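You operate a simulated robot arm through the tools that you are given. There is no shell and no other tool.

Carry out the task below with a simulated two-armed robot. There is one attempt and no reset: what you move stays moved.

TASK
Plug the teal plug into the mug socket and the orange plug into the heat socket.
Fine: switch the strip off first and on again after; mug press and heat tool stay switched off.

It is judged by the outcome, as a careful person would: the job done as asked, and still so three seconds after it is handed in. It fails if anything else is knocked over, pushed out of place, dropped, spilled or broken.

THE ROBOT
Two 7-joint arms with fingered hands on one trunk that stands fixed in place. Base frame: the origin is at the foot of the trunk, x ahead of it, y to its left, z up; the work surface is at about z = 77. Units: cm, rad, N and s.
The left shoulder is at [10.6, 18.7, 105.4], the right one opposite. With the tool pointing down near the work surface each hand reaches from about 46 to 84 cm from the base axis, measured 20 degrees to its own side. Payload 3.6 kg a hand.
The TCP of each hand is the grasp point between the finger pads, 2.6 cm short of the fingertips. In the tool frame z runs along the fingers and y along their closing line. The gripper opens to 8.8 cm; its body begins 3 cm behind the TCP. The gripper is a hand of 3 fingers: y runs from the thumb to the fingers, the wrist lies at [-1.7, -9.8, -16.4] in the tool frame, and closing takes about 1.5 s.
Orientation is that of the tool frame in the base frame, as a unit quaternion [w, x, y, z]. With the fingers straight down and the wrist toward the robot, the tool's x, y and z point along [0, 1, 0], [1, 0, 0] and [0, 0, -1] of the base frame.

THE INTERFACE
- The arms move only by the tool step_arm. It takes "left_series", "right_series" or both (then of equal length, played together; a hand with none holds still); each is a list that holds one entry, the list of rows, each a list of 6 numbers: the shift along the tool's x, y, z in units of 40 mm (1.0 is 40 mm), then the turn, a rotation vector about the tool's x, y, z in units of 6 degrees (1.0 is 6 degrees). In form: [[[tx, ty, tz, rx, ry, rz], ...]]. A call has 1 to 20 rows; each row shifts and turns the commanded pose from where the row before left it, along the tool's axes as they then stand. "left_grip" and "right_grip" are, for a hand that has rows, the finger opening in cm, from 0 to 8.8, set as the call begins (left out, the last holds). A call with a number of a shift or a turn outside -1 to 1 is refused whole. Each row takes 0.2 s and may step no farther than 5 cm and 0.15 rad from the row before; otherwise, or with a gripper value out of range, the whole call is refused. Where a pose cannot be reached the arm comes as near as it can. A force on the tool above 90 N (or 10 N above the force at the start of the call, whichever is more), or a blocked arm, ends the call early, and 0.2 s more pass. Each finger travels about 15.3 cm/s and halts on what it meets, pressing with about 24 N; the grip force reading is that of the motor and also rises with nothing between the fingers. The clock runs only during rows and for 0.2 s after the last one: add rows that do not move to give the fingers time. It gives the time, the measured TCP pose, the force on the tool (base axes), the opening and the grip force at its end, in the units of the frame above (readings bear some noise), with the torque about the TCP (base axes, N m) and any sound that the robot's microphone picked up.
- Cameras (640 x 400 px; columns grow to the right, rows downward): "scene" is now at [25.31, 3.82, 99.74]; the picture's right is [0.34, -0.94, 0.00], its down [0.15, 0.05, -0.99] and it looks along [0.93, 0.33, 0.16] (base axes); focal length 214 px, centre (320, 200). "left" rides on the left gripper at [-5.6, -8, -10.2] in its tool frame; the picture's right is [-0.73, -0.32, 0.60], its down [0.62, -0.67, 0.41] and it looks along [0.27, 0.68, 0.69] (tool axes); focal length 247 px, centre (320, 200). "right" rides on the right gripper at [5.6, -8, -10.2] in its tool frame; the picture's right is [-0.73, 0.32, -0.60], its down [-0.62, -0.66, 0.41] and it looks along [-0.27, 0.68, 0.69] (tool axes); focal length 247 px, centre (320, 200). There is no depth. A picture from a camera that has moved, and an enlarged one, comes with that camera's place and axes in the base frame and with its lens. The place of the scene camera against the robot may be out by one fixed shift of up to 1.8 cm in any direction.
- camera(camera): a new picture of that camera. It takes no simulated time.
- raise_lower(by): moves the trunk up (or, below 0, down) by that many cm; the arms and the scene camera ride with it, the base frame stays. It gives what a move gives, with no picture.
- finger_targets(fingers, thumb_bend, thumb_turn, hand): sets how far each is bent, from 0 (flat) to 1 (curled in); at 0.3 the hand is open as for a grip, at 0.7 the pads meet at the TCP. One left out holds its place. A second passes; each finger stops where it meets its share of the squeeze, and holds until it gets a number again. A gripper value or a shape takes the hand back. It gives what a move gives, with no picture; readings hold the bend of each and the force on the fingers (four entries, about 0 where the hand has none), thumb and palm. thumb_turn goes from beside the hand (0) to across from the fingers (1), as for a grip.
- set_grasp(shape, hand): the hand has 3 fingers and takes this shape, open, in about a second: jaw (thumb against the fingers, like two jaws); tri (thumb and two fingers); tip (a fingertip pinch); poke (one finger out to press); point (the index stretched); flat (the hand flat); cup (the hand cupped); fist (a fist). The gripper value then closes the fingers along that shape, each until it touches; the sizes above hold for jaw. It gives what a move gives, with no picture.
- aim_head(pan, tilt): turns the head with the scene camera to pan (to the left, within 1.047 rad either way) and tilt (down, from -0.506 to 1.204), counted from straight ahead of the robot (the tilt from the chest, where the trunk bows). It gives what a move gives.
- close_up(camera, box): a new picture of the part [left, top, right, bottom] of that camera's present view, enlarged. It takes no simulated time.
- hand_in(): hands the job in; it is judged then, once.

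Places have to be worked out from the pictures, the camera data and where the tool is seen. Open the grippers and draw the arms clear of the work before you hand the job in, unless the task says otherwise.

The tools are called after "Call:" as a command line: name --argument value ..., lists and objects as JSON in quotes. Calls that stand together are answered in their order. step_arm: Moves the arms, as the interface text tells. Its arguments: {"type":"object","properties":{"left_series":{"type":"array","items":{"type":"array","items":{"type":"array","items":{"type":"number"}}}},"left_grip":{"type":"number"},"right_series":{"type":"array","items":{"type":"array","items":{"type":"array","items":{"type":"number"}}}},"right_grip":{"type":"number"}},"required":[]} The other tools are called the same way: raise_lower (by) moves the trunk up or down; set_grasp (shape, hand) gives the hand a shape; finger_targets (fingers, thumb_bend, thumb_turn, hand) moves the fingers one by one; aim_head (pan, tilt) turns the head that bears the scene camera; camera (camera) takes a picture; close_up (camera, box) takes an enlarged picture of a part of a camera's view; hand_in () hands the job in.

At the start:

```text
time_s: 0.0
left_ee_pos: [38.57, 31.17, 118.42]
left_ee_rot: [0.0, 0.707, 0.707, 0.0]
left_wrist_force: [0.3, 0.0, 0.4]
left_wrist_torque: [-0.01, 0.03, -0.01]
left_grip_width: 8.77
left_grasp_force: 0.1
left_shape: jaw
left_bend: [0.3, 0.3, 0.98]
left_finger forces: [0.0, 0.0, 0.0, 0.0, 0.0, 0.0]
right_ee_pos: [50.36, -8.69, 111.66]
right_ee_rot: [0.0, 0.707, 0.707, 0.0]
right_wrist_force: [0.1, -0.4, -1.0]
right_wrist_torque: [-0.03, 0.04, 0.0]
right_grip_width: 8.8
right_grasp_force: 0.2
right_shape: jaw
right_bend: [0.3, 0.3, 0.98]
right_finger forces: [0.0, 0.1, 0.0, 0.0, 0.0, 0.0]
trunk travel left (down, up): [-20.0, 55.7]
head pan, tilt (commanded): [0.344, -0.161]
```

scene: 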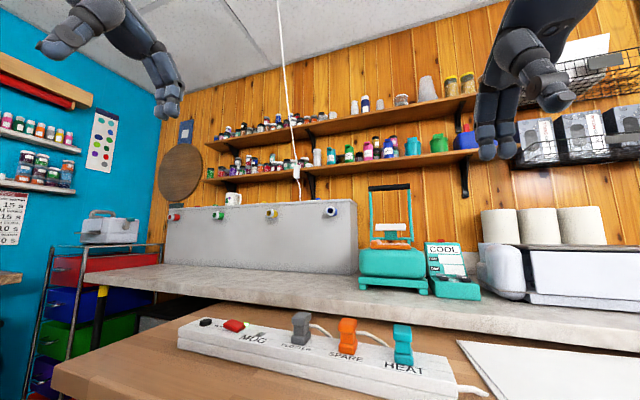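
right: 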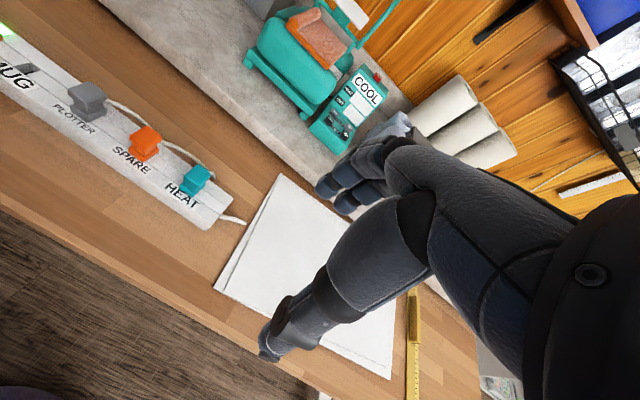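
left: 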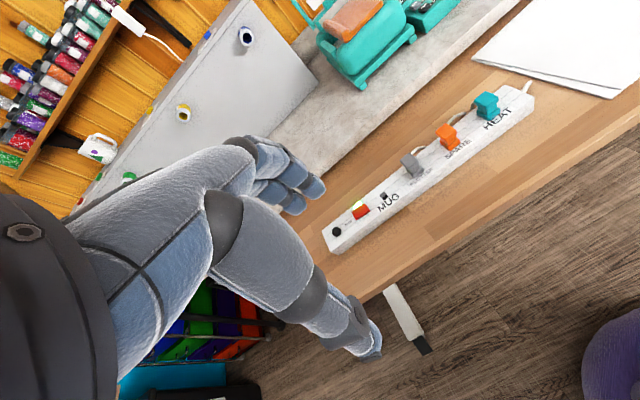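

The strip lies on the bench with sockets MUG (empty), PLOTTER (grey), SPARE (orange), HEAT (teal). I tilt the head down to look at it more squarely.

Call:
aim_head --pan 0.2 --tilt 0.5

```text
time_s: 1.0
left_ee_pos: [38.62, 31.24, 118.4]
left_ee_rot: [0.0, 0.707, 0.707, 0.0]
left_wrist_force: [-0.6, 0.3, -0.2]
left_wrist_torque: [-0.02, 0.01, 0.0]
left_grip_width: 8.75
left_grasp_force: 0.0
left_shape: jaw
left_bend: [0.3, 0.3, 0.98]
left_finger forces: [0.1, 0.0, 0.0, 0.0, 0.0, 0.0]
right_ee_pos: [50.03, -8.74, 111.76]
right_ee_rot: [0.0, 0.707, 0.707, 0.0]
right_wrist_force: [-0.1, 0.8, -0.5]
right_wrist_torque: [0.0, 0.01, 0.02]
right_grip_width: 8.77
right_grasp_force: 0.0
right_shape: jaw
right_bend: [0.3, 0.3, 0.98]
right_finger forces: [0.0, 0.0, 0.0, 0.0, 0.1, 0.1]
trunk travel left (down, up): [-20.0, 55.7]
head pan, tilt (commanded): [0.201, 0.499]
```

The head has turned; now I take a scene picture and the enlarged views of the strip.

Call:
camera --camera "scene"

Call:
close_up --camera "left" --box '[310, 60, 550, 260]'

Call:
close_up --camera "right" --box '[0, 20, 260, 240]'

```text
taken
camera scene: at [26.23, 2.78, 93.73], right [0.2, -0.98, 0.0], down [-0.47, -0.1, -0.88], along [0.86, 0.18, -0.48], focal length 214 px, centre (320, 200)
```

scene: 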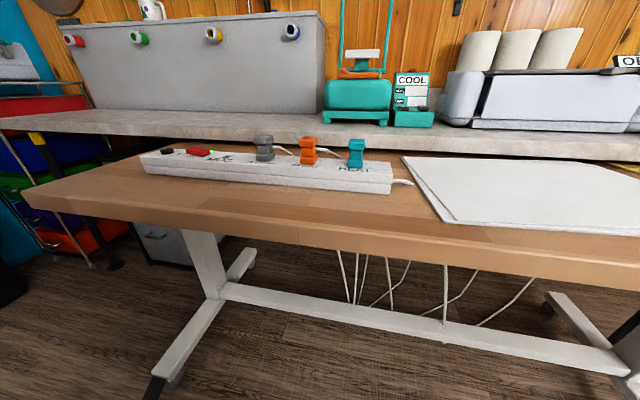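

```text
2.00 times, centred on (430, 160) of left
camera zoom: at [30.55, 25.42, 128.57], right [-0.32, -0.73, -0.6], down [-0.67, 0.62, -0.41], along [0.67, 0.27, -0.69], focal length 494 px, centre (100, 280)
```

zoom: 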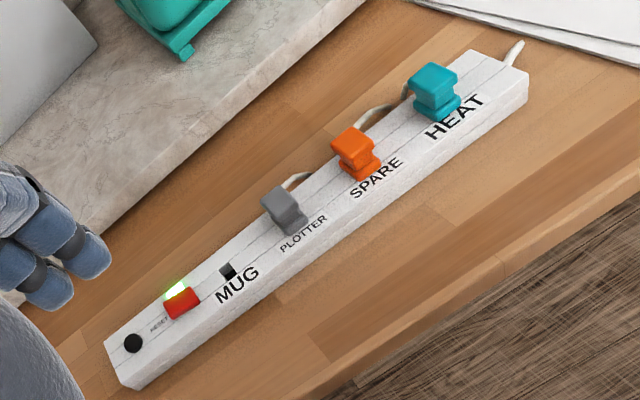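

```text
1.82 times, centred on (130, 130) of right
camera zoom: at [42.13, -3.13, 121.99], right [0.32, -0.73, 0.6], down [-0.66, -0.62, -0.41], along [0.68, -0.27, -0.69], focal length 449 px, centre (666, 327)
```

zoom: 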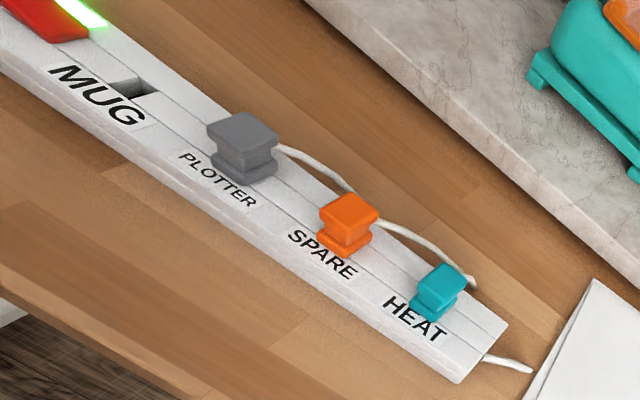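

By triangulating the two wrist views I place the strip along base y at x≈65: teal plug (HEAT) at y≈2.9, orange (SPARE) y≈11.7, grey y≈20.4, MUG socket y≈29.4, rocker switch y≈36. I zoom in more on the switch, plugs and the devices.

Call:
close_up --camera "left" --box '[320, 180, 420, 250]'

Call:
close_up --camera "scene" --box '[130, 120, 290, 210]'

Call:
close_up --camera "scene" --box '[240, 120, 420, 210]'

Call:
close_up --camera "scene" --box '[310, 20, 450, 140]'

Call:
close_up --camera "right" --box '[60, 70, 260, 230]'

```text
5.71 times, centred on (370, 215) of left
camera zoom: at [30.55, 25.42, 128.57], right [-0.32, -0.73, -0.6], down [-0.67, 0.62, -0.41], along [0.67, 0.27, -0.69], focal length 1411 px, centre (34, 114)
```

zoom: 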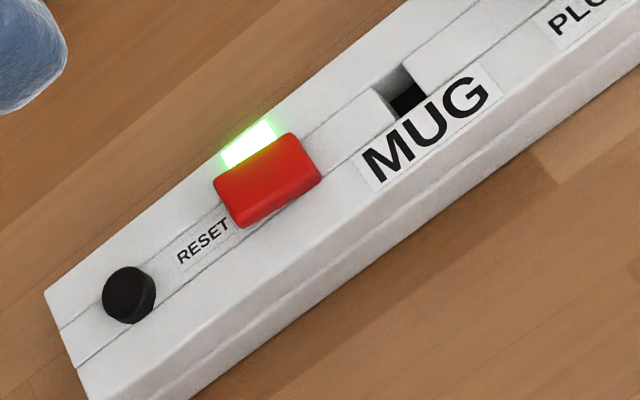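

```text
4.00 times, centred on (210, 165) of scene
camera zoom: at [26.23, 2.78, 93.73], right [0.2, -0.98, 0.0], down [-0.47, -0.1, -0.88], along [0.86, 0.18, -0.48], focal length 858 px, centre (760, 340)
```

zoom: 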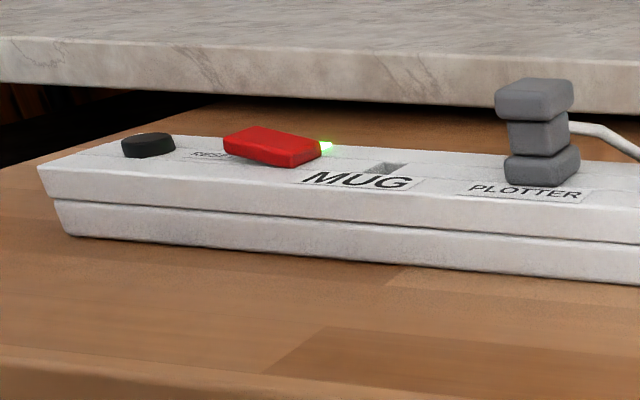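

```text
3.56 times, centred on (330, 165) of scene
camera zoom: at [26.23, 2.78, 93.73], right [0.2, -0.98, 0.0], down [-0.47, -0.1, -0.88], along [0.86, 0.18, -0.48], focal length 763 px, centre (284, 324)
```

zoom: 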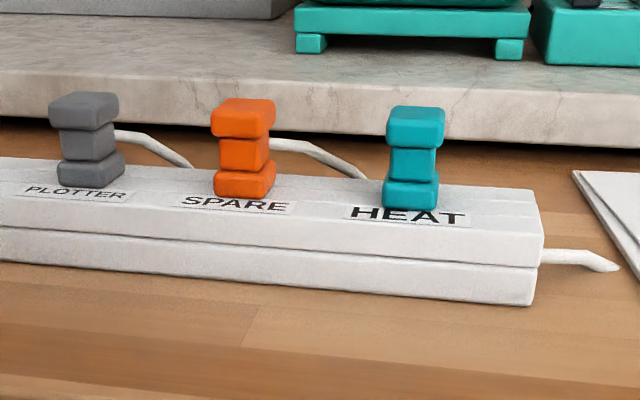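

```text
3.33 times, centred on (380, 80) of scene
camera zoom: at [26.23, 2.78, 93.73], right [0.2, -0.98, 0.0], down [-0.47, -0.1, -0.88], along [0.86, 0.18, -0.48], focal length 715 px, centre (120, 600)
```

zoom: 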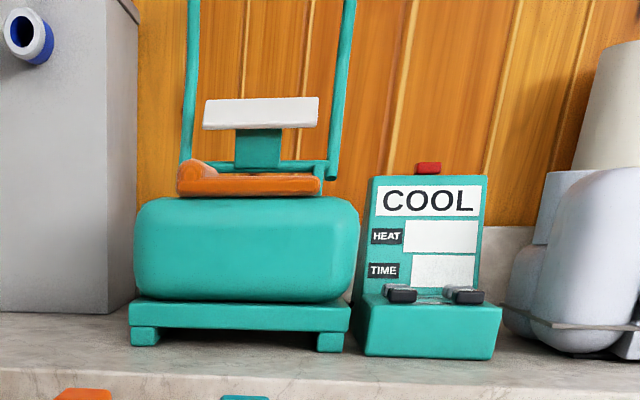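

```text
2.50 times, centred on (160, 150) of right
camera zoom: at [42.13, -3.13, 121.99], right [0.32, -0.73, 0.6], down [-0.66, -0.62, -0.41], along [0.68, -0.27, -0.69], focal length 617 px, centre (720, 325)
```

zoom: 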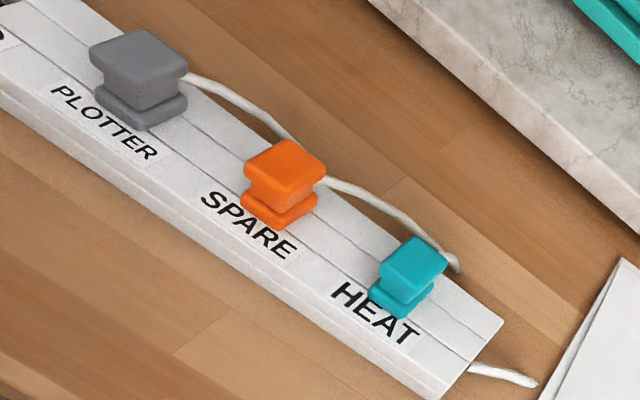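

The rocker looks pressed at its −y end (light on, so ON) and raised at its +y end, with RESET (black) farther along at y≈43.6. I give the left hand the poke shape to see where its pressing fingertip is.

Call:
set_grasp --hand "left" --shape "poke"

Call:
camera --camera "left"

Call:
aim_head --pan 0.6 --tilt -0.1

Call:
camera --camera "scene"

```text
time_s: 1.9
left_ee_pos: [38.67, 31.25, 118.37]
left_ee_rot: [0.001, 0.707, 0.707, 0.0]
left_wrist_force: [0.2, -0.5, -0.2]
left_wrist_torque: [0.0, 0.03, 0.0]
left_grip_width: 0.01
left_grasp_force: 0.1
left_shape: poke
left_bend: [0.7, 0.92, 0.25]
left_finger forces: [0.0, 0.0, 0.0, 0.0, 0.0, 0.1]
right_ee_pos: [50.27, -8.64, 111.77]
right_ee_rot: [0.001, 0.707, 0.707, 0.0]
right_wrist_force: [0.7, -0.4, 0.1]
right_wrist_torque: [0.0, 0.0, 0.03]
right_grip_width: 8.78
right_grasp_force: 0.0
right_shape: jaw
right_bend: [0.3, 0.3, 0.98]
right_finger forces: [0.1, 0.0, 0.0, 0.0, 0.0, 0.1]
trunk travel left (down, up): [-20.0, 55.7]
head pan, tilt (commanded): [0.201, 0.499]
```

```text
taken
camera left: at [30.55, 25.41, 128.57], right [-0.32, -0.73, -0.6], down [-0.67, 0.62, -0.41], along [0.68, 0.27, -0.69], focal length 247 px, centre (320, 200)
```

left: 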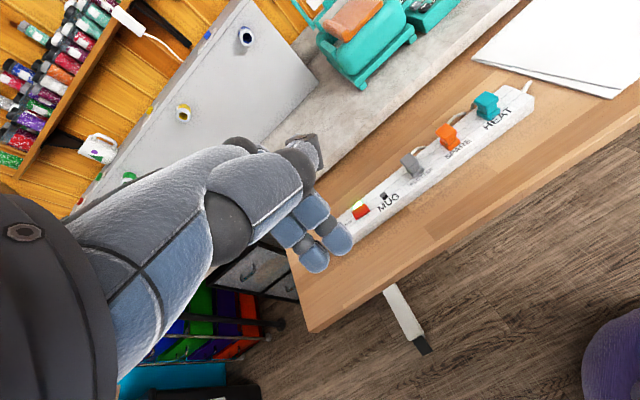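

```text
time_s: 2.9
left_ee_pos: [38.48, 31.18, 118.39]
left_ee_rot: [0.0, 0.707, 0.707, 0.0]
left_wrist_force: [1.0, -0.1, -0.2]
left_wrist_torque: [-0.05, 0.02, 0.02]
left_grip_width: 0.04
left_grasp_force: 0.1
left_shape: poke
left_bend: [0.7, 0.92, 0.25]
left_finger forces: [0.0, 0.0, 0.0, 0.1, 0.0, 0.0]
right_ee_pos: [50.18, -8.86, 111.57]
right_ee_rot: [0.0, 0.708, 0.707, 0.0]
right_wrist_force: [0.3, 0.0, -0.1]
right_wrist_torque: [-0.04, 0.05, 0.03]
right_grip_width: 8.76
right_grasp_force: 0.0
right_shape: jaw
right_bend: [0.3, 0.3, 0.98]
right_finger forces: [0.0, 0.1, 0.0, 0.0, 0.0, 0.0]
trunk travel left (down, up): [-20.0, 55.7]
head pan, tilt (commanded): [0.6, -0.099]
```

```text
taken
camera scene: at [24.51, 5.88, 99.21], right [0.56, -0.83, 0.0], down [0.08, 0.06, -1.0], along [0.82, 0.56, 0.1], focal length 214 px, centre (320, 200)
```

scene: 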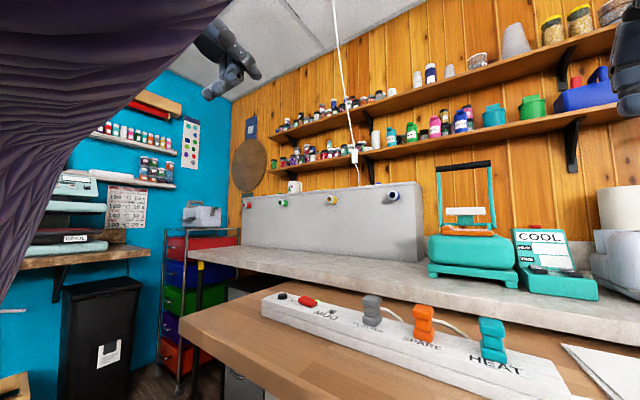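

The poke finger seems to be the one nearer the strip in the left view, close below the TCP. I zoom in on the fingers from both cameras to fix its tip in the tool frame.

Call:
close_up --camera "left" --box '[220, 120, 380, 290]'

Call:
close_up --camera "scene" --box '[180, 10, 290, 120]'

```text
2.35 times, centred on (300, 205) of left
camera zoom: at [30.55, 25.41, 128.57], right [-0.32, -0.73, -0.6], down [-0.67, 0.62, -0.41], along [0.67, 0.27, -0.69], focal length 581 px, centre (367, 188)
```

zoom: 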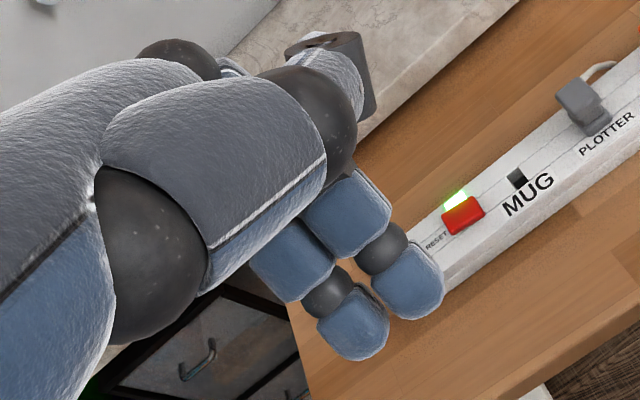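

```text
3.64 times, centred on (235, 65) of scene
camera zoom: at [24.51, 5.88, 99.21], right [0.56, -0.83, 0.0], down [0.08, 0.06, -1.0], along [0.82, 0.56, 0.1], focal length 780 px, centre (629, 691)
```

zoom: 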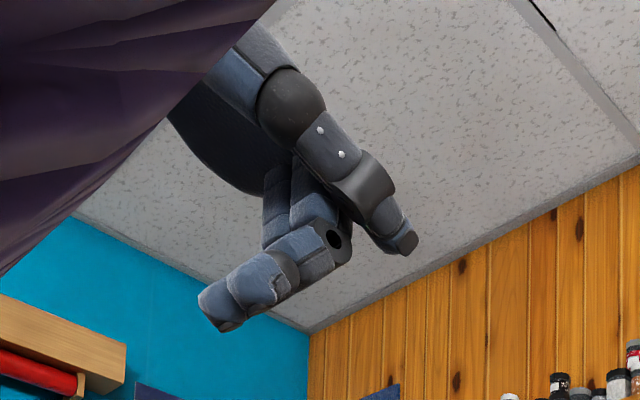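

In poke shape the index tip sits about [−0.65, −0.1, 2.6] in the tool frame from the left view. I move the left hand above the +y end of the rocker (about x 64.5, y 38), staying at z≈92 to check first.

Call:
step_arm --left_series '[[[0.1406, 0.5396, 0.55, 0, 0, 0], [0.1406, 0.5396, 0.55, 0, 0, 0], [0.1406, 0.5396, 0.55, 0, 0, 0], [0.1406, 0.5396, 0.55, 0, 0, 0], [0.1406, 0.5396, 0.55, 0, 0, 0], [0.1406, 0.5396, 0.55, 0, 0, 0], [0.1406, 0.5396, 0.55, 0, 0, 0], [0.1406, 0.5396, 0.55, 0, 0, 0], [0.1406, 0.5396, 0.55, 0, 0, 0], [0.1406, 0.5396, 0.55, 0, 0, 0], [0.1406, 0.5396, 0.55, 0, 0, 0], [0.1406, 0.5396, 0.55, 0, 0, 0], [0, 0, 0, 0, 0, 0]]]'

Call:
aim_head --pan 0.4 --tilt 0.4

Call:
camera --camera "left"

Call:
camera --camera "scene"

```text
time_s: 5.7
left_ee_pos: [64.6, 37.99, 91.8]
left_ee_rot: [0.0, 0.706, 0.708, 0.0]
left_wrist_force: [-0.3, 0.6, 1.1]
left_wrist_torque: [0.0, -0.01, -0.01]
left_grip_width: 0.0
left_grasp_force: 0.0
left_shape: poke
left_bend: [0.7, 0.92, 0.25]
left_finger forces: [0.1, 0.1, 0.1, 0.0, 0.0, 0.1]
right_ee_pos: [50.29, -8.81, 111.77]
right_ee_rot: [-0.001, 0.707, 0.707, -0.001]
right_wrist_force: [0.6, 0.7, -0.1]
right_wrist_torque: [0.02, -0.02, -0.05]
right_grip_width: 8.79
right_grasp_force: 0.1
right_shape: jaw
right_bend: [0.3, 0.3, 0.98]
right_finger forces: [0.1, 0.0, 0.0, 0.0, 0.0, 0.1]
trunk travel left (down, up): [-20.0, 55.7]
head pan, tilt (commanded): [0.6, -0.099]
```

```text
time_s: 6.7
left_ee_pos: [64.62, 37.73, 91.9]
left_ee_rot: [0.0, 0.707, 0.707, 0.0]
left_wrist_force: [-0.3, -0.4, 0.4]
left_wrist_torque: [0.03, 0.03, -0.02]
left_grip_width: 0.02
left_grasp_force: 0.1
left_shape: poke
left_bend: [0.7, 0.92, 0.25]
left_finger forces: [0.0, 0.0, 0.0, 0.0, 0.0, 0.0]
right_ee_pos: [50.28, -8.72, 111.75]
right_ee_rot: [-0.001, 0.707, 0.707, -0.001]
right_wrist_force: [0.5, -0.3, 0.0]
right_wrist_torque: [0.01, 0.01, -0.01]
right_grip_width: 8.76
right_grasp_force: 0.0
right_shape: jaw
right_bend: [0.3, 0.3, 0.98]
right_finger forces: [0.0, 0.1, 0.1, 0.0, 0.1, 0.0]
trunk travel left (down, up): [-20.0, 55.7]
head pan, tilt (commanded): [0.4, 0.4]
```

```text
taken
camera left: at [56.5, 32.14, 102.14], right [-0.32, -0.73, -0.6], down [-0.67, 0.62, -0.41], along [0.68, 0.27, -0.69], focal length 247 px, centre (320, 200)
```

left: 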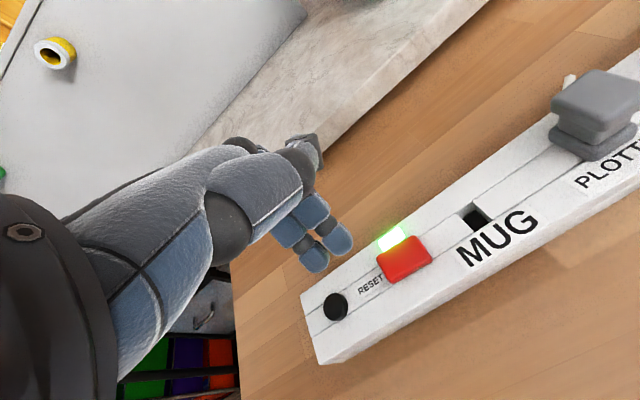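

```text
taken
camera scene: at [25.85, 4.57, 94.64], right [0.39, -0.92, 0.0], down [-0.36, -0.15, -0.92], along [0.85, 0.36, -0.39], focal length 214 px, centre (320, 200)
```

scene: 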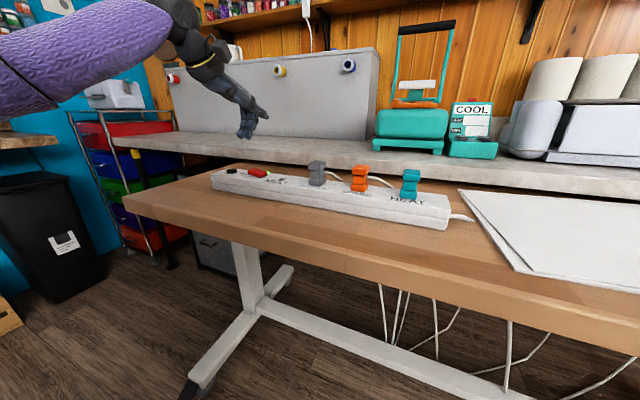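

The hand is above the strip's left end; I zoom in from both views to compute the rocker position relative to the fingertip.

Call:
close_up --camera "left" --box '[270, 180, 510, 330]'

Call:
close_up --camera "scene" --box '[200, 80, 330, 200]'

```text
2.67 times, centred on (390, 255) of left
camera zoom: at [56.5, 32.14, 102.14], right [-0.32, -0.73, -0.6], down [-0.67, 0.62, -0.41], along [0.68, 0.27, -0.69], focal length 659 px, centre (133, 53)
```

zoom: 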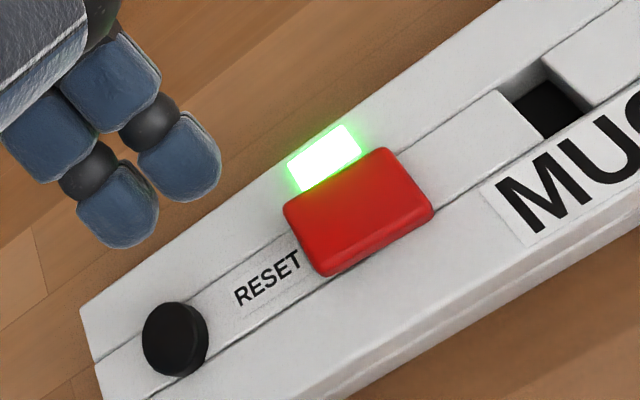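

```text
3.33 times, centred on (265, 140) of scene
camera zoom: at [25.85, 4.57, 94.64], right [0.39, -0.92, 0.0], down [-0.36, -0.15, -0.92], along [0.85, 0.36, -0.39], focal length 715 px, centre (503, 400)
```

zoom: 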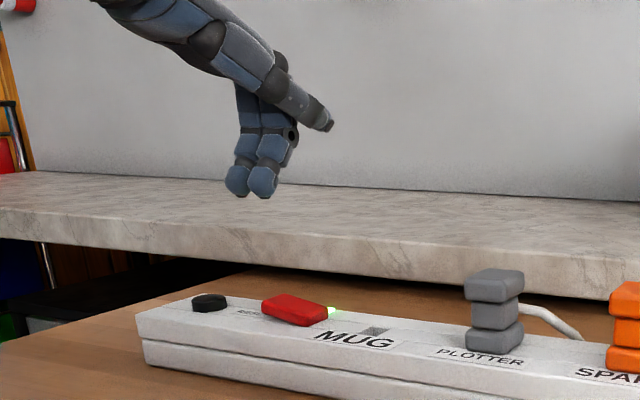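

Both fingers of the poke shape sit side by side (tips at tool x≈−0.5 and +1.7, z≈+2.6); the rocker spans y 33.9–37.4, x 64–66.4. I shift so the −y finger is over the rocker's raised +y end and lower to about 1 cm above it.

Call:
step_arm --left_series '[[[-0.09, 0.14, 0, 0, 0, 0], [0, 0, 0.3, 0, 0, 0], [0, 0, 0.3, 0, 0, 0], [0, 0, 0.3, 0, 0, 0], [0, 0, 0.3, 0, 0, 0], [0, 0, 0.3, 0, 0, 0], [0, 0, 0, 0, 0, 0], [0, 0, 0, 0, 0, 0]]]'

Call:
camera --camera "left"

Call:
close_up --camera "scene" --box '[200, 100, 330, 200]'

```text
time_s: 8.5
left_ee_pos: [65.13, 37.49, 86.0]
left_ee_rot: [0.0, 0.708, 0.706, 0.0]
left_wrist_force: [-0.6, -0.6, -0.7]
left_wrist_torque: [-0.03, 0.03, 0.0]
left_grip_width: 0.03
left_grasp_force: 0.0
left_shape: poke
left_bend: [0.7, 0.92, 0.25]
left_finger forces: [0.0, 0.0, 0.0, 0.0, 0.0, 0.1]
right_ee_pos: [50.29, -8.74, 111.54]
right_ee_rot: [0.0, 0.707, 0.707, -0.001]
right_wrist_force: [0.3, -0.9, -0.1]
right_wrist_torque: [0.0, 0.02, 0.03]
right_grip_width: 8.78
right_grasp_force: 0.1
right_shape: jaw
right_bend: [0.3, 0.3, 0.98]
right_finger forces: [0.0, 0.0, 0.1, 0.0, 0.0, 0.0]
trunk travel left (down, up): [-20.0, 55.7]
head pan, tilt (commanded): [0.4, 0.4]
```

```text
taken
camera left: at [57.09, 31.74, 96.15], right [-0.32, -0.73, -0.6], down [-0.67, 0.62, -0.41], along [0.67, 0.27, -0.69], focal length 247 px, centre (320, 200)
```

left: 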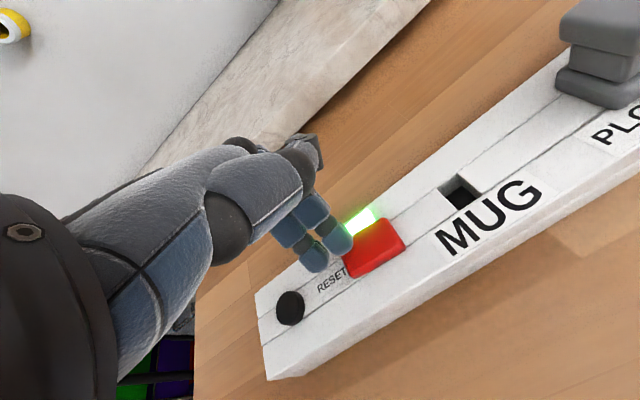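

```text
4.00 times, centred on (265, 150) of scene
camera zoom: at [25.85, 4.57, 94.64], right [0.39, -0.92, 0.0], down [-0.36, -0.15, -0.92], along [0.85, 0.36, -0.39], focal length 858 px, centre (540, 400)
```

zoom: 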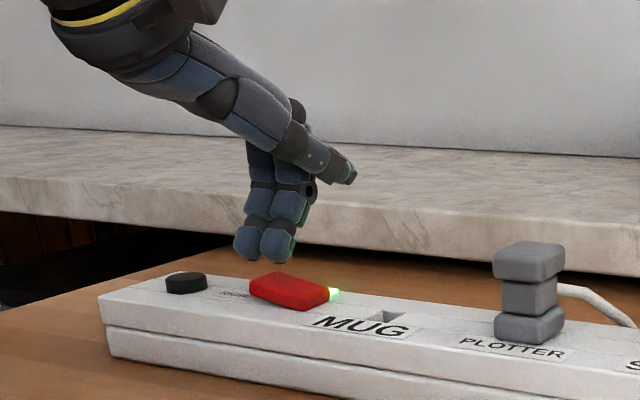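

The finger is just above the rocker's +y end; I zoom in on the left view to check the alignment before pressing.

Call:
close_up --camera "left" --box '[270, 180, 430, 300]'

```text
3.33 times, centred on (350, 240) of left
camera zoom: at [57.09, 31.74, 96.15], right [-0.32, -0.73, -0.6], down [-0.67, 0.62, -0.41], along [0.67, 0.27, -0.69], focal length 823 px, centre (220, 67)
```

zoom: 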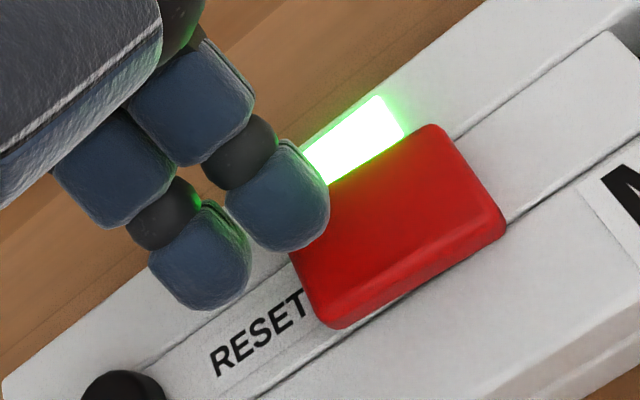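

The −y fingertip is about 0.4 cm inside the rocker's +y edge and central in x. I descend in small steps and watch force and sound.

Call:
step_arm --left_series '[[[0, 0, 0.06, 0, 0, 0], [0, 0, 0.06, 0, 0, 0], [0, 0, 0.06, 0, 0, 0], [0, 0, 0.06, 0, 0, 0], [0, 0, 0.06, 0, 0, 0], [0, 0, 0, 0, 0, 0]]]'

Call:
close_up --camera "scene" --box '[200, 100, 330, 200]'

```text
time_s: 9.9
left_ee_pos: [65.08, 37.49, 84.76]
left_ee_rot: [0.001, 0.707, 0.707, 0.001]
left_wrist_force: [0.1, 1.8, 4.7]
left_wrist_torque: [-0.06, 0.01, -0.02]
left_grip_width: 0.0
left_grasp_force: 0.1
left_shape: poke
left_bend: [0.7, 0.92, 0.25]
left_finger forces: [4.8, 0.0, 0.1, 0.0, 0.0, 0.1]
right_ee_pos: [50.26, -8.84, 111.97]
right_ee_rot: [0.0, 0.707, 0.707, -0.001]
right_wrist_force: [-0.2, 1.0, 0.4]
right_wrist_torque: [-0.02, -0.02, 0.01]
right_grip_width: 8.76
right_grasp_force: 0.2
right_shape: jaw
right_bend: [0.3, 0.3, 0.98]
right_finger forces: [0.1, 0.0, 0.1, 0.1, 0.1, 0.0]
trunk travel left (down, up): [-20.0, 55.7]
head pan, tilt (commanded): [0.4, 0.4]
```

```text
4.00 times, centred on (265, 150) of scene
camera zoom: at [25.82, 4.56, 94.65], right [0.39, -0.92, 0.0], down [-0.36, -0.15, -0.92], along [0.85, 0.36, -0.39], focal length 858 px, centre (540, 400)
```

zoom: 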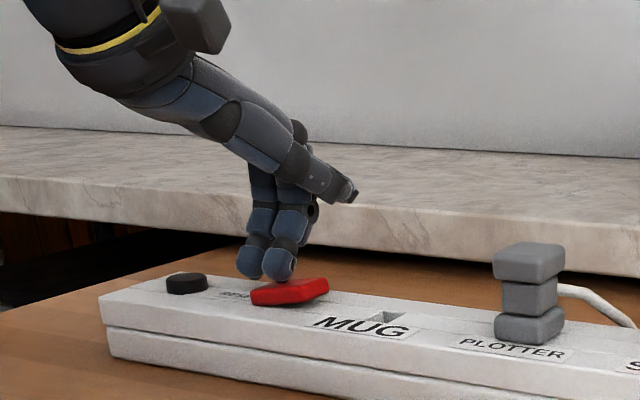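

Contact of about 5 N and the rocker has tipped to its +y end with the light hidden or out. I press a hair more, then back off and look.

Call:
step_arm --left_series '[[[0, 0, 0.04, 0, 0, 0], [0, 0, 0.03, 0, 0, 0], [0, 0, 0, 0, 0, 0]]]'

Call:
step_arm --left_series '[[[0, 0, -0.2, 0, 0, 0], [0, 0, -0.4, 0, 0, 0], [0, 0, -0.5, 0, 0, 0], [0, 0, -0.6, 0, 0, 0], [0, 0, -0.6, 0, 0, 0], [0, 0, 0, 0, 0, 0]]]'

Call:
camera --camera "left"

Call:
close_up --camera "scene" --box '[200, 100, 330, 200]'

```text
time_s: 10.7
left_ee_pos: [65.09, 37.54, 84.86]
left_ee_rot: [0.003, 0.707, 0.708, 0.003]
left_wrist_force: [1.4, 2.9, 17.3]
left_wrist_torque: [-0.19, -0.09, 0.02]
left_grip_width: 0.0
left_grasp_force: 0.0
left_shape: poke
left_bend: [0.7, 0.92, 0.25]
left_finger forces: [18.2, 0.0, 0.0, 0.0, 0.1, 0.0]
right_ee_pos: [49.98, -8.85, 111.84]
right_ee_rot: [0.002, 0.707, 0.707, 0.001]
right_wrist_force: [-0.4, 0.3, -0.2]
right_wrist_torque: [0.01, -0.03, 0.0]
right_grip_width: 8.76
right_grasp_force: 0.0
right_shape: jaw
right_bend: [0.3, 0.3, 0.98]
right_finger forces: [0.0, 0.1, 0.0, 0.0, 0.0, 0.0]
trunk travel left (down, up): [-20.0, 55.7]
head pan, tilt (commanded): [0.4, 0.4]
```

```text
time_s: 12.1
left_ee_pos: [64.96, 37.64, 93.63]
left_ee_rot: [-0.001, 0.707, 0.707, -0.001]
left_wrist_force: [0.8, -0.6, 0.3]
left_wrist_torque: [0.02, -0.02, -0.02]
left_grip_width: 0.0
left_grasp_force: 0.0
left_shape: poke
left_bend: [0.7, 0.92, 0.25]
left_finger forces: [0.0, 0.0, 0.0, 0.1, 0.0, 0.0]
right_ee_pos: [50.25, -8.83, 111.78]
right_ee_rot: [0.0, 0.707, 0.707, 0.001]
right_wrist_force: [0.9, 0.0, -0.4]
right_wrist_torque: [0.01, 0.02, 0.01]
right_grip_width: 8.75
right_grasp_force: 0.1
right_shape: jaw
right_bend: [0.3, 0.3, 0.98]
right_finger forces: [0.1, 0.0, 0.0, 0.1, 0.0, 0.0]
trunk travel left (down, up): [-20.0, 55.7]
head pan, tilt (commanded): [0.4, 0.4]
```

```text
taken
camera left: at [56.98, 31.8, 103.85], right [-0.32, -0.73, -0.6], down [-0.67, 0.62, -0.41], along [0.67, 0.27, -0.69], focal length 247 px, centre (320, 200)
```

left: 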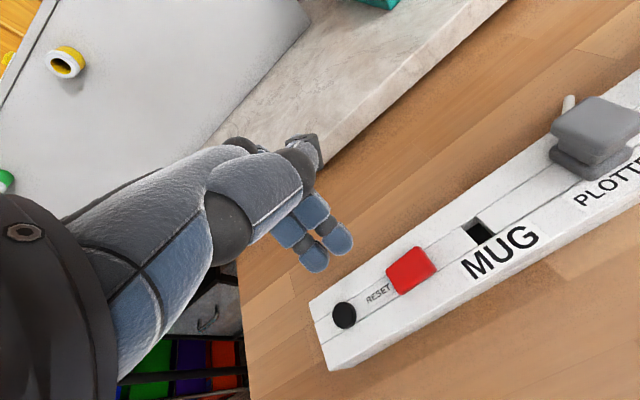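

```text
4.00 times, centred on (265, 150) of scene
camera zoom: at [25.86, 4.57, 94.63], right [0.39, -0.92, 0.0], down [-0.36, -0.15, -0.92], along [0.85, 0.36, -0.39], focal length 858 px, centre (540, 400)
```

zoom: 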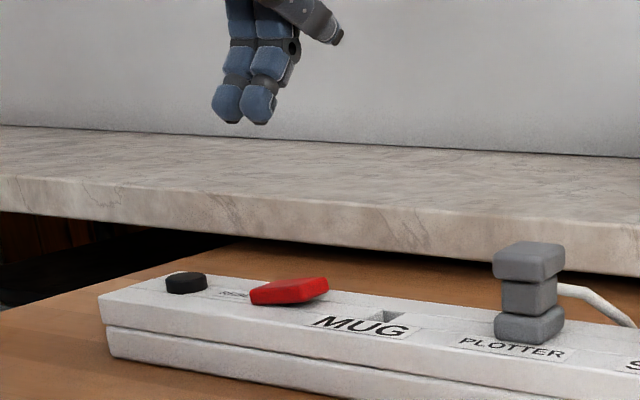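

The light is out and the rocker now rests on its +y end, so the strip is off. I put the left hand back to the jaw shape and raise it, then turn it 90° about its axis so that it can grip a plug along the strip's length (clear of the cords behind).

Call:
set_grasp --hand "left" --shape "jaw"

Call:
step_arm --left_series '[[[-0.5, 0, -0.4, 0, 0, 0], [-0.5, 0, -0.4, 0, 0, 0], [-0.5, 0, -0.4, 0, 0, 0], [-0.5, 0, -0.4, 0, 0, 0], [-0.5, 0, -0.4, 0, 0, 0], [0, 0, 0, 0, 0, 1], [0, 0, 0, 0, 0, 1], [0, 0, 0, 0, 0, 1], [0, 0, 0, 0, 0, 1], [0, 0, 0, 0, 0, 1], [0, 0, 0, 0, 0, 1], [0, 0, 0, 0, 0, 1], [0, 0, 0, 0, 0, 1], [0, 0, 0, 0, 0, 0]]]'

```text
time_s: 13.0
left_ee_pos: [64.97, 37.57, 93.59]
left_ee_rot: [-0.001, 0.707, 0.707, 0.001]
left_wrist_force: [0.1, -0.3, -0.3]
left_wrist_torque: [0.0, 0.0, -0.01]
left_grip_width: 8.78
left_grasp_force: 0.0
left_shape: jaw
left_bend: [0.3, 0.3, 0.97]
left_finger forces: [0.1, 0.1, 0.0, 0.0, 0.0, 0.0]
right_ee_pos: [50.23, -8.83, 111.7]
right_ee_rot: [0.0, 0.707, 0.707, 0.0]
right_wrist_force: [0.0, 0.1, 0.9]
right_wrist_torque: [0.0, 0.01, 0.03]
right_grip_width: 8.78
right_grasp_force: 0.1
right_shape: jaw
right_bend: [0.3, 0.3, 0.98]
right_finger forces: [0.0, 0.0, 0.0, 0.1, 0.1, 0.1]
trunk travel left (down, up): [-20.0, 55.7]
head pan, tilt (commanded): [0.4, 0.4]
```

```text
time_s: 16.0
left_ee_pos: [65.01, 27.51, 101.63]
left_ee_rot: [0.0, 0.934, 0.357, -0.002]
left_wrist_force: [-0.2, 0.0, -1.0]
left_wrist_torque: [0.04, 0.01, 0.0]
left_grip_width: 8.79
left_grasp_force: 0.1
left_shape: jaw
left_bend: [0.3, 0.3, 0.97]
left_finger forces: [0.0, 0.1, 0.0, 0.0, 0.0, 0.0]
right_ee_pos: [50.24, -8.75, 111.67]
right_ee_rot: [-0.001, 0.707, 0.707, 0.0]
right_wrist_force: [1.0, 0.5, 0.0]
right_wrist_torque: [0.01, -0.02, -0.05]
right_grip_width: 8.78
right_grasp_force: 0.1
right_shape: jaw
right_bend: [0.3, 0.3, 0.98]
right_finger forces: [0.0, 0.0, 0.0, 0.1, 0.0, 0.1]
trunk travel left (down, up): [-20.0, 55.7]
head pan, tilt (commanded): [0.4, 0.4]
```

The turn is going well (48° done); I finish the remaining 42°.

Call:
step_arm --left_series '[[[0, 0, 0, 0, 0, 1], [0, 0, 0, 0, 0, 1], [0, 0, 0, 0, 0, 1], [0, 0, 0, 0, 0, 1], [0, 0, 0, 0, 0, 1], [0, 0, 0, 0, 0, 1], [0, 0, 0, 0, 0, 1], [0, 0, 0, 0, 0, 0]]]'

Call:
camera --camera "left"

Call:
camera --camera "scene"

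Call:
camera --camera "right"

```text
time_s: 17.8
left_ee_pos: [65.08, 27.44, 101.57]
left_ee_rot: [0.0, 1.0, 0.0, -0.001]
left_wrist_force: [-0.1, -0.9, 0.5]
left_wrist_torque: [0.03, 0.0, -0.02]
left_grip_width: 8.77
left_grasp_force: 0.1
left_shape: jaw
left_bend: [0.3, 0.3, 0.97]
left_finger forces: [0.0, 0.1, 0.0, 0.1, 0.1, 0.0]
right_ee_pos: [50.28, -8.81, 111.79]
right_ee_rot: [0.0, 0.708, 0.706, 0.0]
right_wrist_force: [1.0, 0.3, -1.2]
right_wrist_torque: [-0.02, -0.02, -0.01]
right_grip_width: 8.76
right_grasp_force: 0.1
right_shape: jaw
right_bend: [0.3, 0.3, 0.98]
right_finger forces: [0.1, 0.1, 0.0, 0.0, 0.1, 0.1]
trunk travel left (down, up): [-20.0, 55.7]
head pan, tilt (commanded): [0.4, 0.4]
```

```text
taken
camera left: at [59.39, 35.38, 111.86], right [-0.73, 0.32, -0.6], down [0.62, 0.66, -0.41], along [0.27, -0.68, -0.69], focal length 247 px, centre (320, 200)
```

left: 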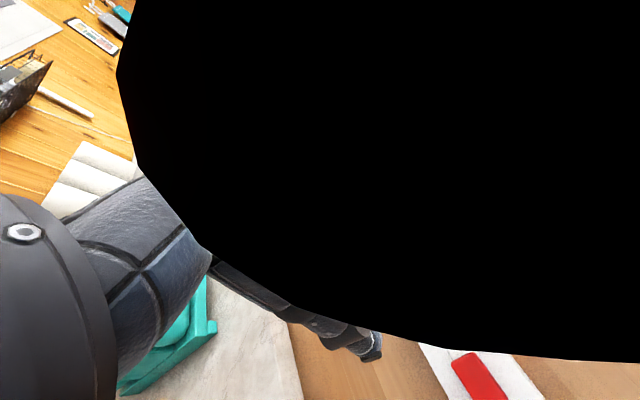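

```text
taken
camera scene: at [25.86, 4.57, 94.63], right [0.39, -0.92, 0.0], down [-0.36, -0.15, -0.92], along [0.85, 0.36, -0.39], focal length 214 px, centre (320, 200)
```

scene: 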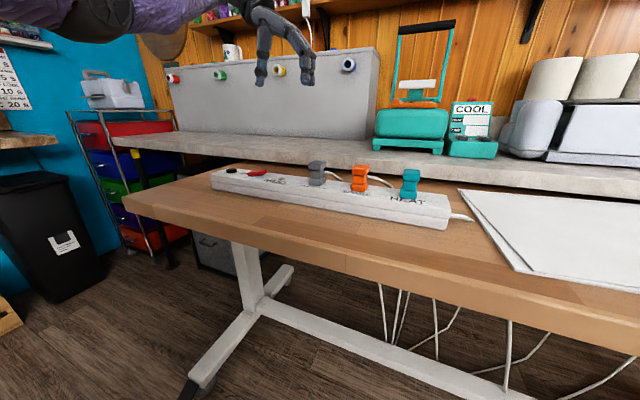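

```text
taken
camera right: at [42.15, -3.13, 121.99], right [0.32, -0.73, 0.6], down [-0.66, -0.62, -0.41], along [0.68, -0.27, -0.69], focal length 247 px, centre (320, 200)
```

right: 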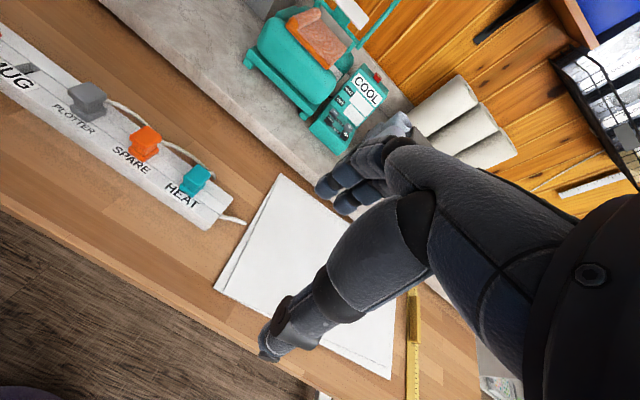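

The left hand now has its closing line along the strip (tool y = −base y) and its own camera is blocked by the forearm, so I rely on the scene and right cameras. I lower to z≈94 and carry it along to above the teal plug.

Call:
step_arm --left_series '[[[-0.06, 0, 0.6, 0, 0, 0], [0, 0, 0.7, 0, 0, 0], [0, 0, 0.6, 0, 0, 0], [0, 0.75, 0, 0, 0, 0], [0, 0.75, 0, 0, 0, 0], [0, 0.75, 0, 0, 0, 0], [0, 0.75, 0, 0, 0, 0], [0, 0.75, 0, 0, 0, 0], [0, 0.75, 0, 0, 0, 0], [0, 0.75, 0, 0, 0, 0], [0, 0.75, 0, 0, 0, 0], [0, 0, 0, 0, 0, 0]]]' --left_grip 6.0

Call:
aim_head --pan 0.1 --tilt 0.45

Call:
camera --camera "scene"

Call:
camera --camera "right"

```text
time_s: 20.4
left_ee_pos: [64.92, 3.47, 93.99]
left_ee_rot: [0.001, 1.0, 0.0, 0.0]
left_wrist_force: [-0.1, 0.2, 0.6]
left_wrist_torque: [-0.01, -0.04, -0.02]
left_grip_width: 6.03
left_grasp_force: 0.2
left_shape: jaw
left_bend: [0.36, 0.57, 0.99]
left_finger forces: [0.0, 0.1, 0.0, 0.0, 0.1, 0.1]
right_ee_pos: [50.28, -8.81, 111.69]
right_ee_rot: [0.0, 0.707, 0.707, 0.0]
right_wrist_force: [0.1, -0.1, -0.6]
right_wrist_torque: [0.0, 0.0, 0.02]
right_grip_width: 8.76
right_grasp_force: 0.1
right_shape: jaw
right_bend: [0.3, 0.3, 0.98]
right_finger forces: [0.1, 0.0, 0.1, 0.0, 0.0, 0.0]
trunk travel left (down, up): [-20.0, 55.7]
head pan, tilt (commanded): [0.4, 0.4]
```

```text
time_s: 21.2
left_ee_pos: [64.9, 3.51, 94.09]
left_ee_rot: [-0.001, 1.0, 0.0, 0.0]
left_wrist_force: [0.5, 0.5, -0.2]
left_wrist_torque: [0.02, -0.03, -0.01]
left_grip_width: 6.02
left_grasp_force: 0.1
left_shape: jaw
left_bend: [0.36, 0.57, 0.99]
left_finger forces: [0.0, 0.0, 0.0, 0.0, 0.0, 0.0]
right_ee_pos: [50.24, -8.82, 111.75]
right_ee_rot: [0.0, 0.707, 0.707, 0.0]
right_wrist_force: [-0.8, -0.5, -0.1]
right_wrist_torque: [-0.01, 0.0, 0.02]
right_grip_width: 8.77
right_grasp_force: 0.2
right_shape: jaw
right_bend: [0.3, 0.3, 0.98]
right_finger forces: [0.0, 0.2, 0.1, 0.0, 0.0, 0.0]
trunk travel left (down, up): [-20.0, 55.7]
head pan, tilt (commanded): [0.099, 0.45]
```

```text
taken
camera scene: at [26.47, 1.88, 94.17], right [0.1, -0.99, 0.0], down [-0.43, -0.04, -0.9], along [0.9, 0.09, -0.44], focal length 214 px, centre (320, 200)
```

scene: 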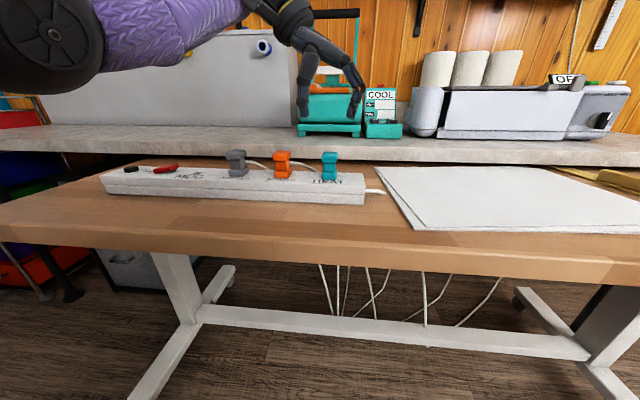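

```text
taken
camera right: at [42.14, -3.15, 121.99], right [0.32, -0.73, 0.6], down [-0.66, -0.62, -0.41], along [0.68, -0.27, -0.69], focal length 247 px, centre (320, 200)
```

right: 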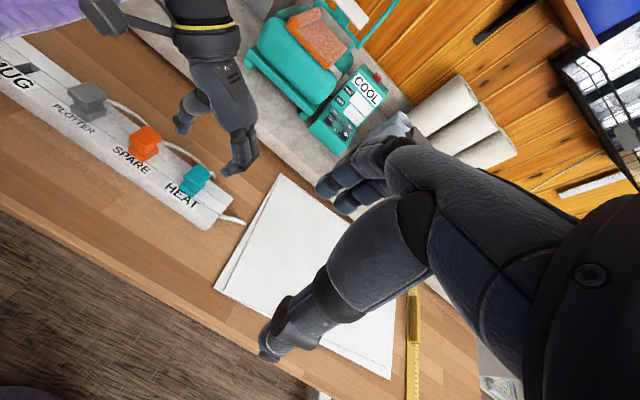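

The hand is above the teal plug with a 6 cm opening. I zoom in to check the alignment of thumb and fingers with the plug.

Call:
close_up --camera "scene" --box '[220, 50, 420, 210]'

Call:
close_up --camera "right" --box '[100, 60, 290, 240]'

```text
2.50 times, centred on (320, 130) of scene
camera zoom: at [26.47, 1.88, 94.17], right [0.1, -0.99, 0.0], down [-0.43, -0.04, -0.9], along [0.9, 0.09, -0.44], focal length 536 px, centre (320, 375)
```

zoom: 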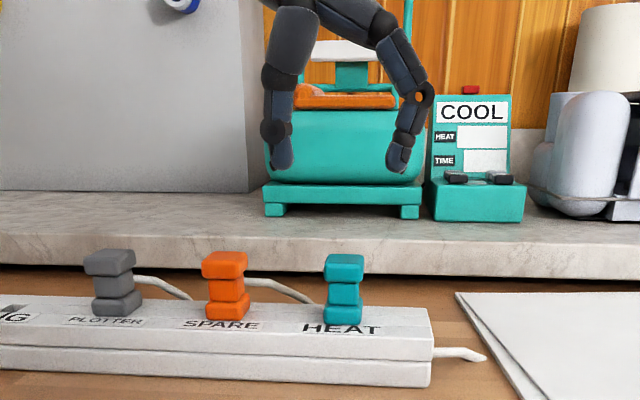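

```text
2.22 times, centred on (195, 150) of right
camera zoom: at [42.14, -3.15, 121.99], right [0.32, -0.73, 0.6], down [-0.66, -0.62, -0.41], along [0.68, -0.27, -0.69], focal length 549 px, centre (598, 311)
```

zoom: 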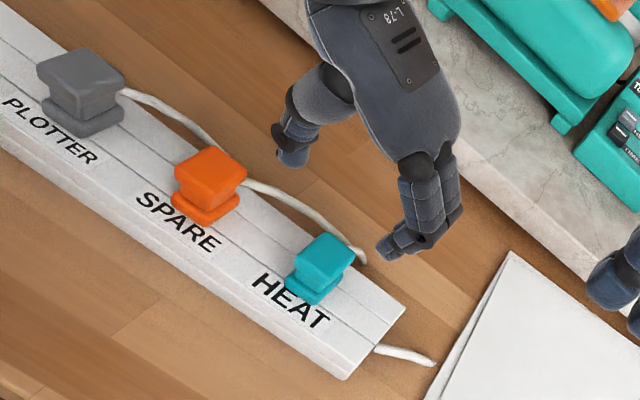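

Thumb and fingers straddle the teal plug to within about half a centimetre. I shift by −0.5 cm in y and −0.2 cm in x and come down to z≈88 to check again.

Call:
step_arm --left_series '[[[-0.05, 0.13, 0, 0, 0, 0], [0, 0, 0.38, 0, 0, 0], [0, 0, 0.38, 0, 0, 0], [0, 0, 0.38, 0, 0, 0], [0, 0, 0.36, 0, 0, 0], [0, 0, 0, 0, 0, 0]]]'

Call:
close_up --camera "scene" --box '[240, 90, 400, 210]'

Call:
close_up --camera "right" --box '[100, 60, 290, 240]'

```text
time_s: 22.6
left_ee_pos: [64.64, 3.11, 88.08]
left_ee_rot: [-0.001, 1.0, -0.001, 0.0]
left_wrist_force: [0.5, 0.0, 0.6]
left_wrist_torque: [0.04, 0.0, 0.01]
left_grip_width: 6.01
left_grasp_force: 0.0
left_shape: jaw
left_bend: [0.36, 0.57, 0.99]
left_finger forces: [0.0, 0.0, 0.0, 0.0, 0.2, 0.0]
right_ee_pos: [50.29, -8.92, 111.71]
right_ee_rot: [-0.001, 0.707, 0.707, 0.0]
right_wrist_force: [-0.2, 0.7, -0.2]
right_wrist_torque: [-0.04, -0.03, -0.02]
right_grip_width: 8.79
right_grasp_force: 0.0
right_shape: jaw
right_bend: [0.3, 0.3, 0.98]
right_finger forces: [0.0, 0.0, 0.1, 0.0, 0.0, 0.0]
trunk travel left (down, up): [-20.0, 55.7]
head pan, tilt (commanded): [0.099, 0.45]
```

```text
3.33 times, centred on (320, 150) of scene
camera zoom: at [26.46, 1.87, 94.17], right [0.1, -1.0, 0.0], down [-0.43, -0.04, -0.9], along [0.9, 0.09, -0.44], focal length 715 px, centre (320, 367)
```

zoom: 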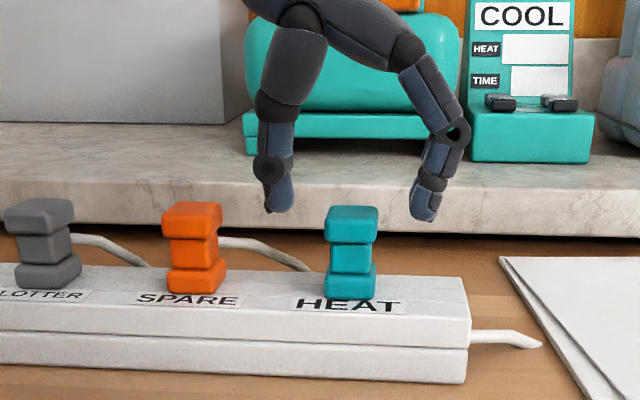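

```text
2.22 times, centred on (195, 150) of right
camera zoom: at [42.14, -3.14, 121.99], right [0.32, -0.73, 0.6], down [-0.66, -0.62, -0.41], along [0.68, -0.27, -0.69], focal length 549 px, centre (598, 311)
```

zoom: 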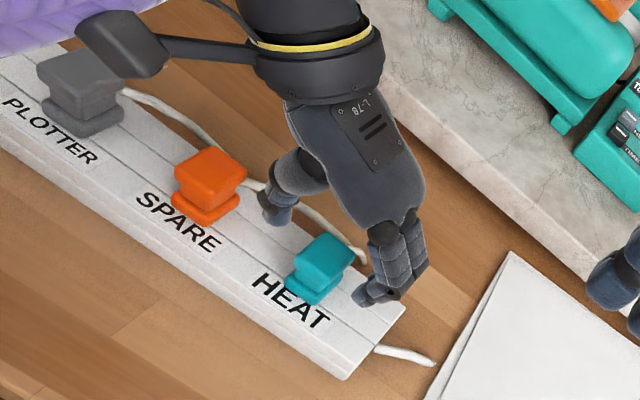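

In the scene view the thumb and finger inner faces are centred on the teal plug, and the cords lie behind at x≈68. I lower to z≈83.7 to bring the pads to the plug's waist.

Call:
step_arm --left_series '[[[0, 0, 0.28, 0, 0, 0], [0, 0, 0.28, 0, 0, 0], [0, 0, 0.28, 0, 0, 0], [0, 0, 0.25, 0, 0, 0], [0, 0, 0, 0, 0, 0]]]'

Call:
close_up --camera "scene" --box '[240, 90, 400, 210]'

Call:
close_up --camera "right" --box '[100, 60, 290, 240]'

```text
time_s: 23.8
left_ee_pos: [64.69, 2.91, 83.72]
left_ee_rot: [0.0, 1.0, 0.0, 0.0]
left_wrist_force: [-0.2, 0.2, 0.3]
left_wrist_torque: [-0.03, -0.02, 0.02]
left_grip_width: 6.03
left_grasp_force: 0.1
left_shape: jaw
left_bend: [0.36, 0.57, 0.99]
left_finger forces: [0.0, 0.0, 0.0, 0.0, 0.1, 0.0]
right_ee_pos: [50.22, -8.81, 111.62]
right_ee_rot: [0.0, 0.707, 0.707, 0.001]
right_wrist_force: [-0.2, 0.8, -0.1]
right_wrist_torque: [0.04, 0.01, 0.0]
right_grip_width: 8.79
right_grasp_force: 0.0
right_shape: jaw
right_bend: [0.3, 0.3, 0.98]
right_finger forces: [0.1, 0.1, 0.1, 0.1, 0.1, 0.0]
trunk travel left (down, up): [-20.0, 55.7]
head pan, tilt (commanded): [0.099, 0.45]
```

```text
3.33 times, centred on (320, 150) of scene
camera zoom: at [26.47, 1.87, 94.17], right [0.1, -1.0, 0.0], down [-0.43, -0.04, -0.9], along [0.9, 0.09, -0.44], focal length 715 px, centre (320, 367)
```

zoom: 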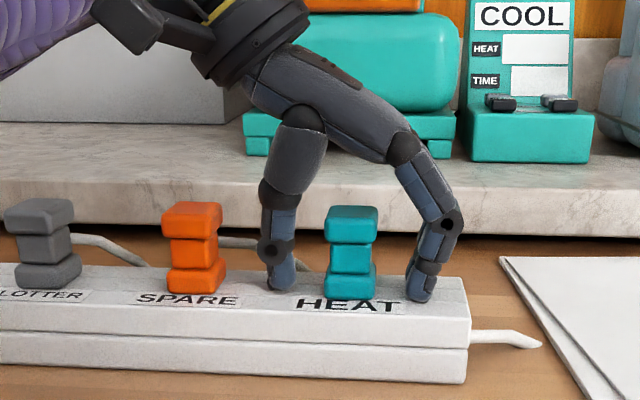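

```text
2.22 times, centred on (195, 150) of right
camera zoom: at [42.14, -3.14, 121.99], right [0.32, -0.73, 0.6], down [-0.66, -0.62, -0.41], along [0.68, -0.27, -0.69], focal length 549 px, centre (598, 311)
```

zoom: 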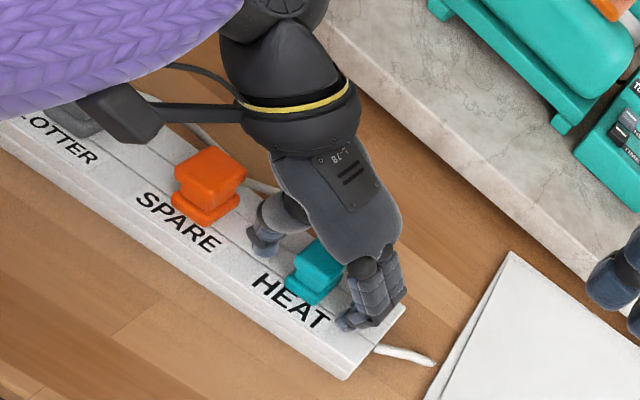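

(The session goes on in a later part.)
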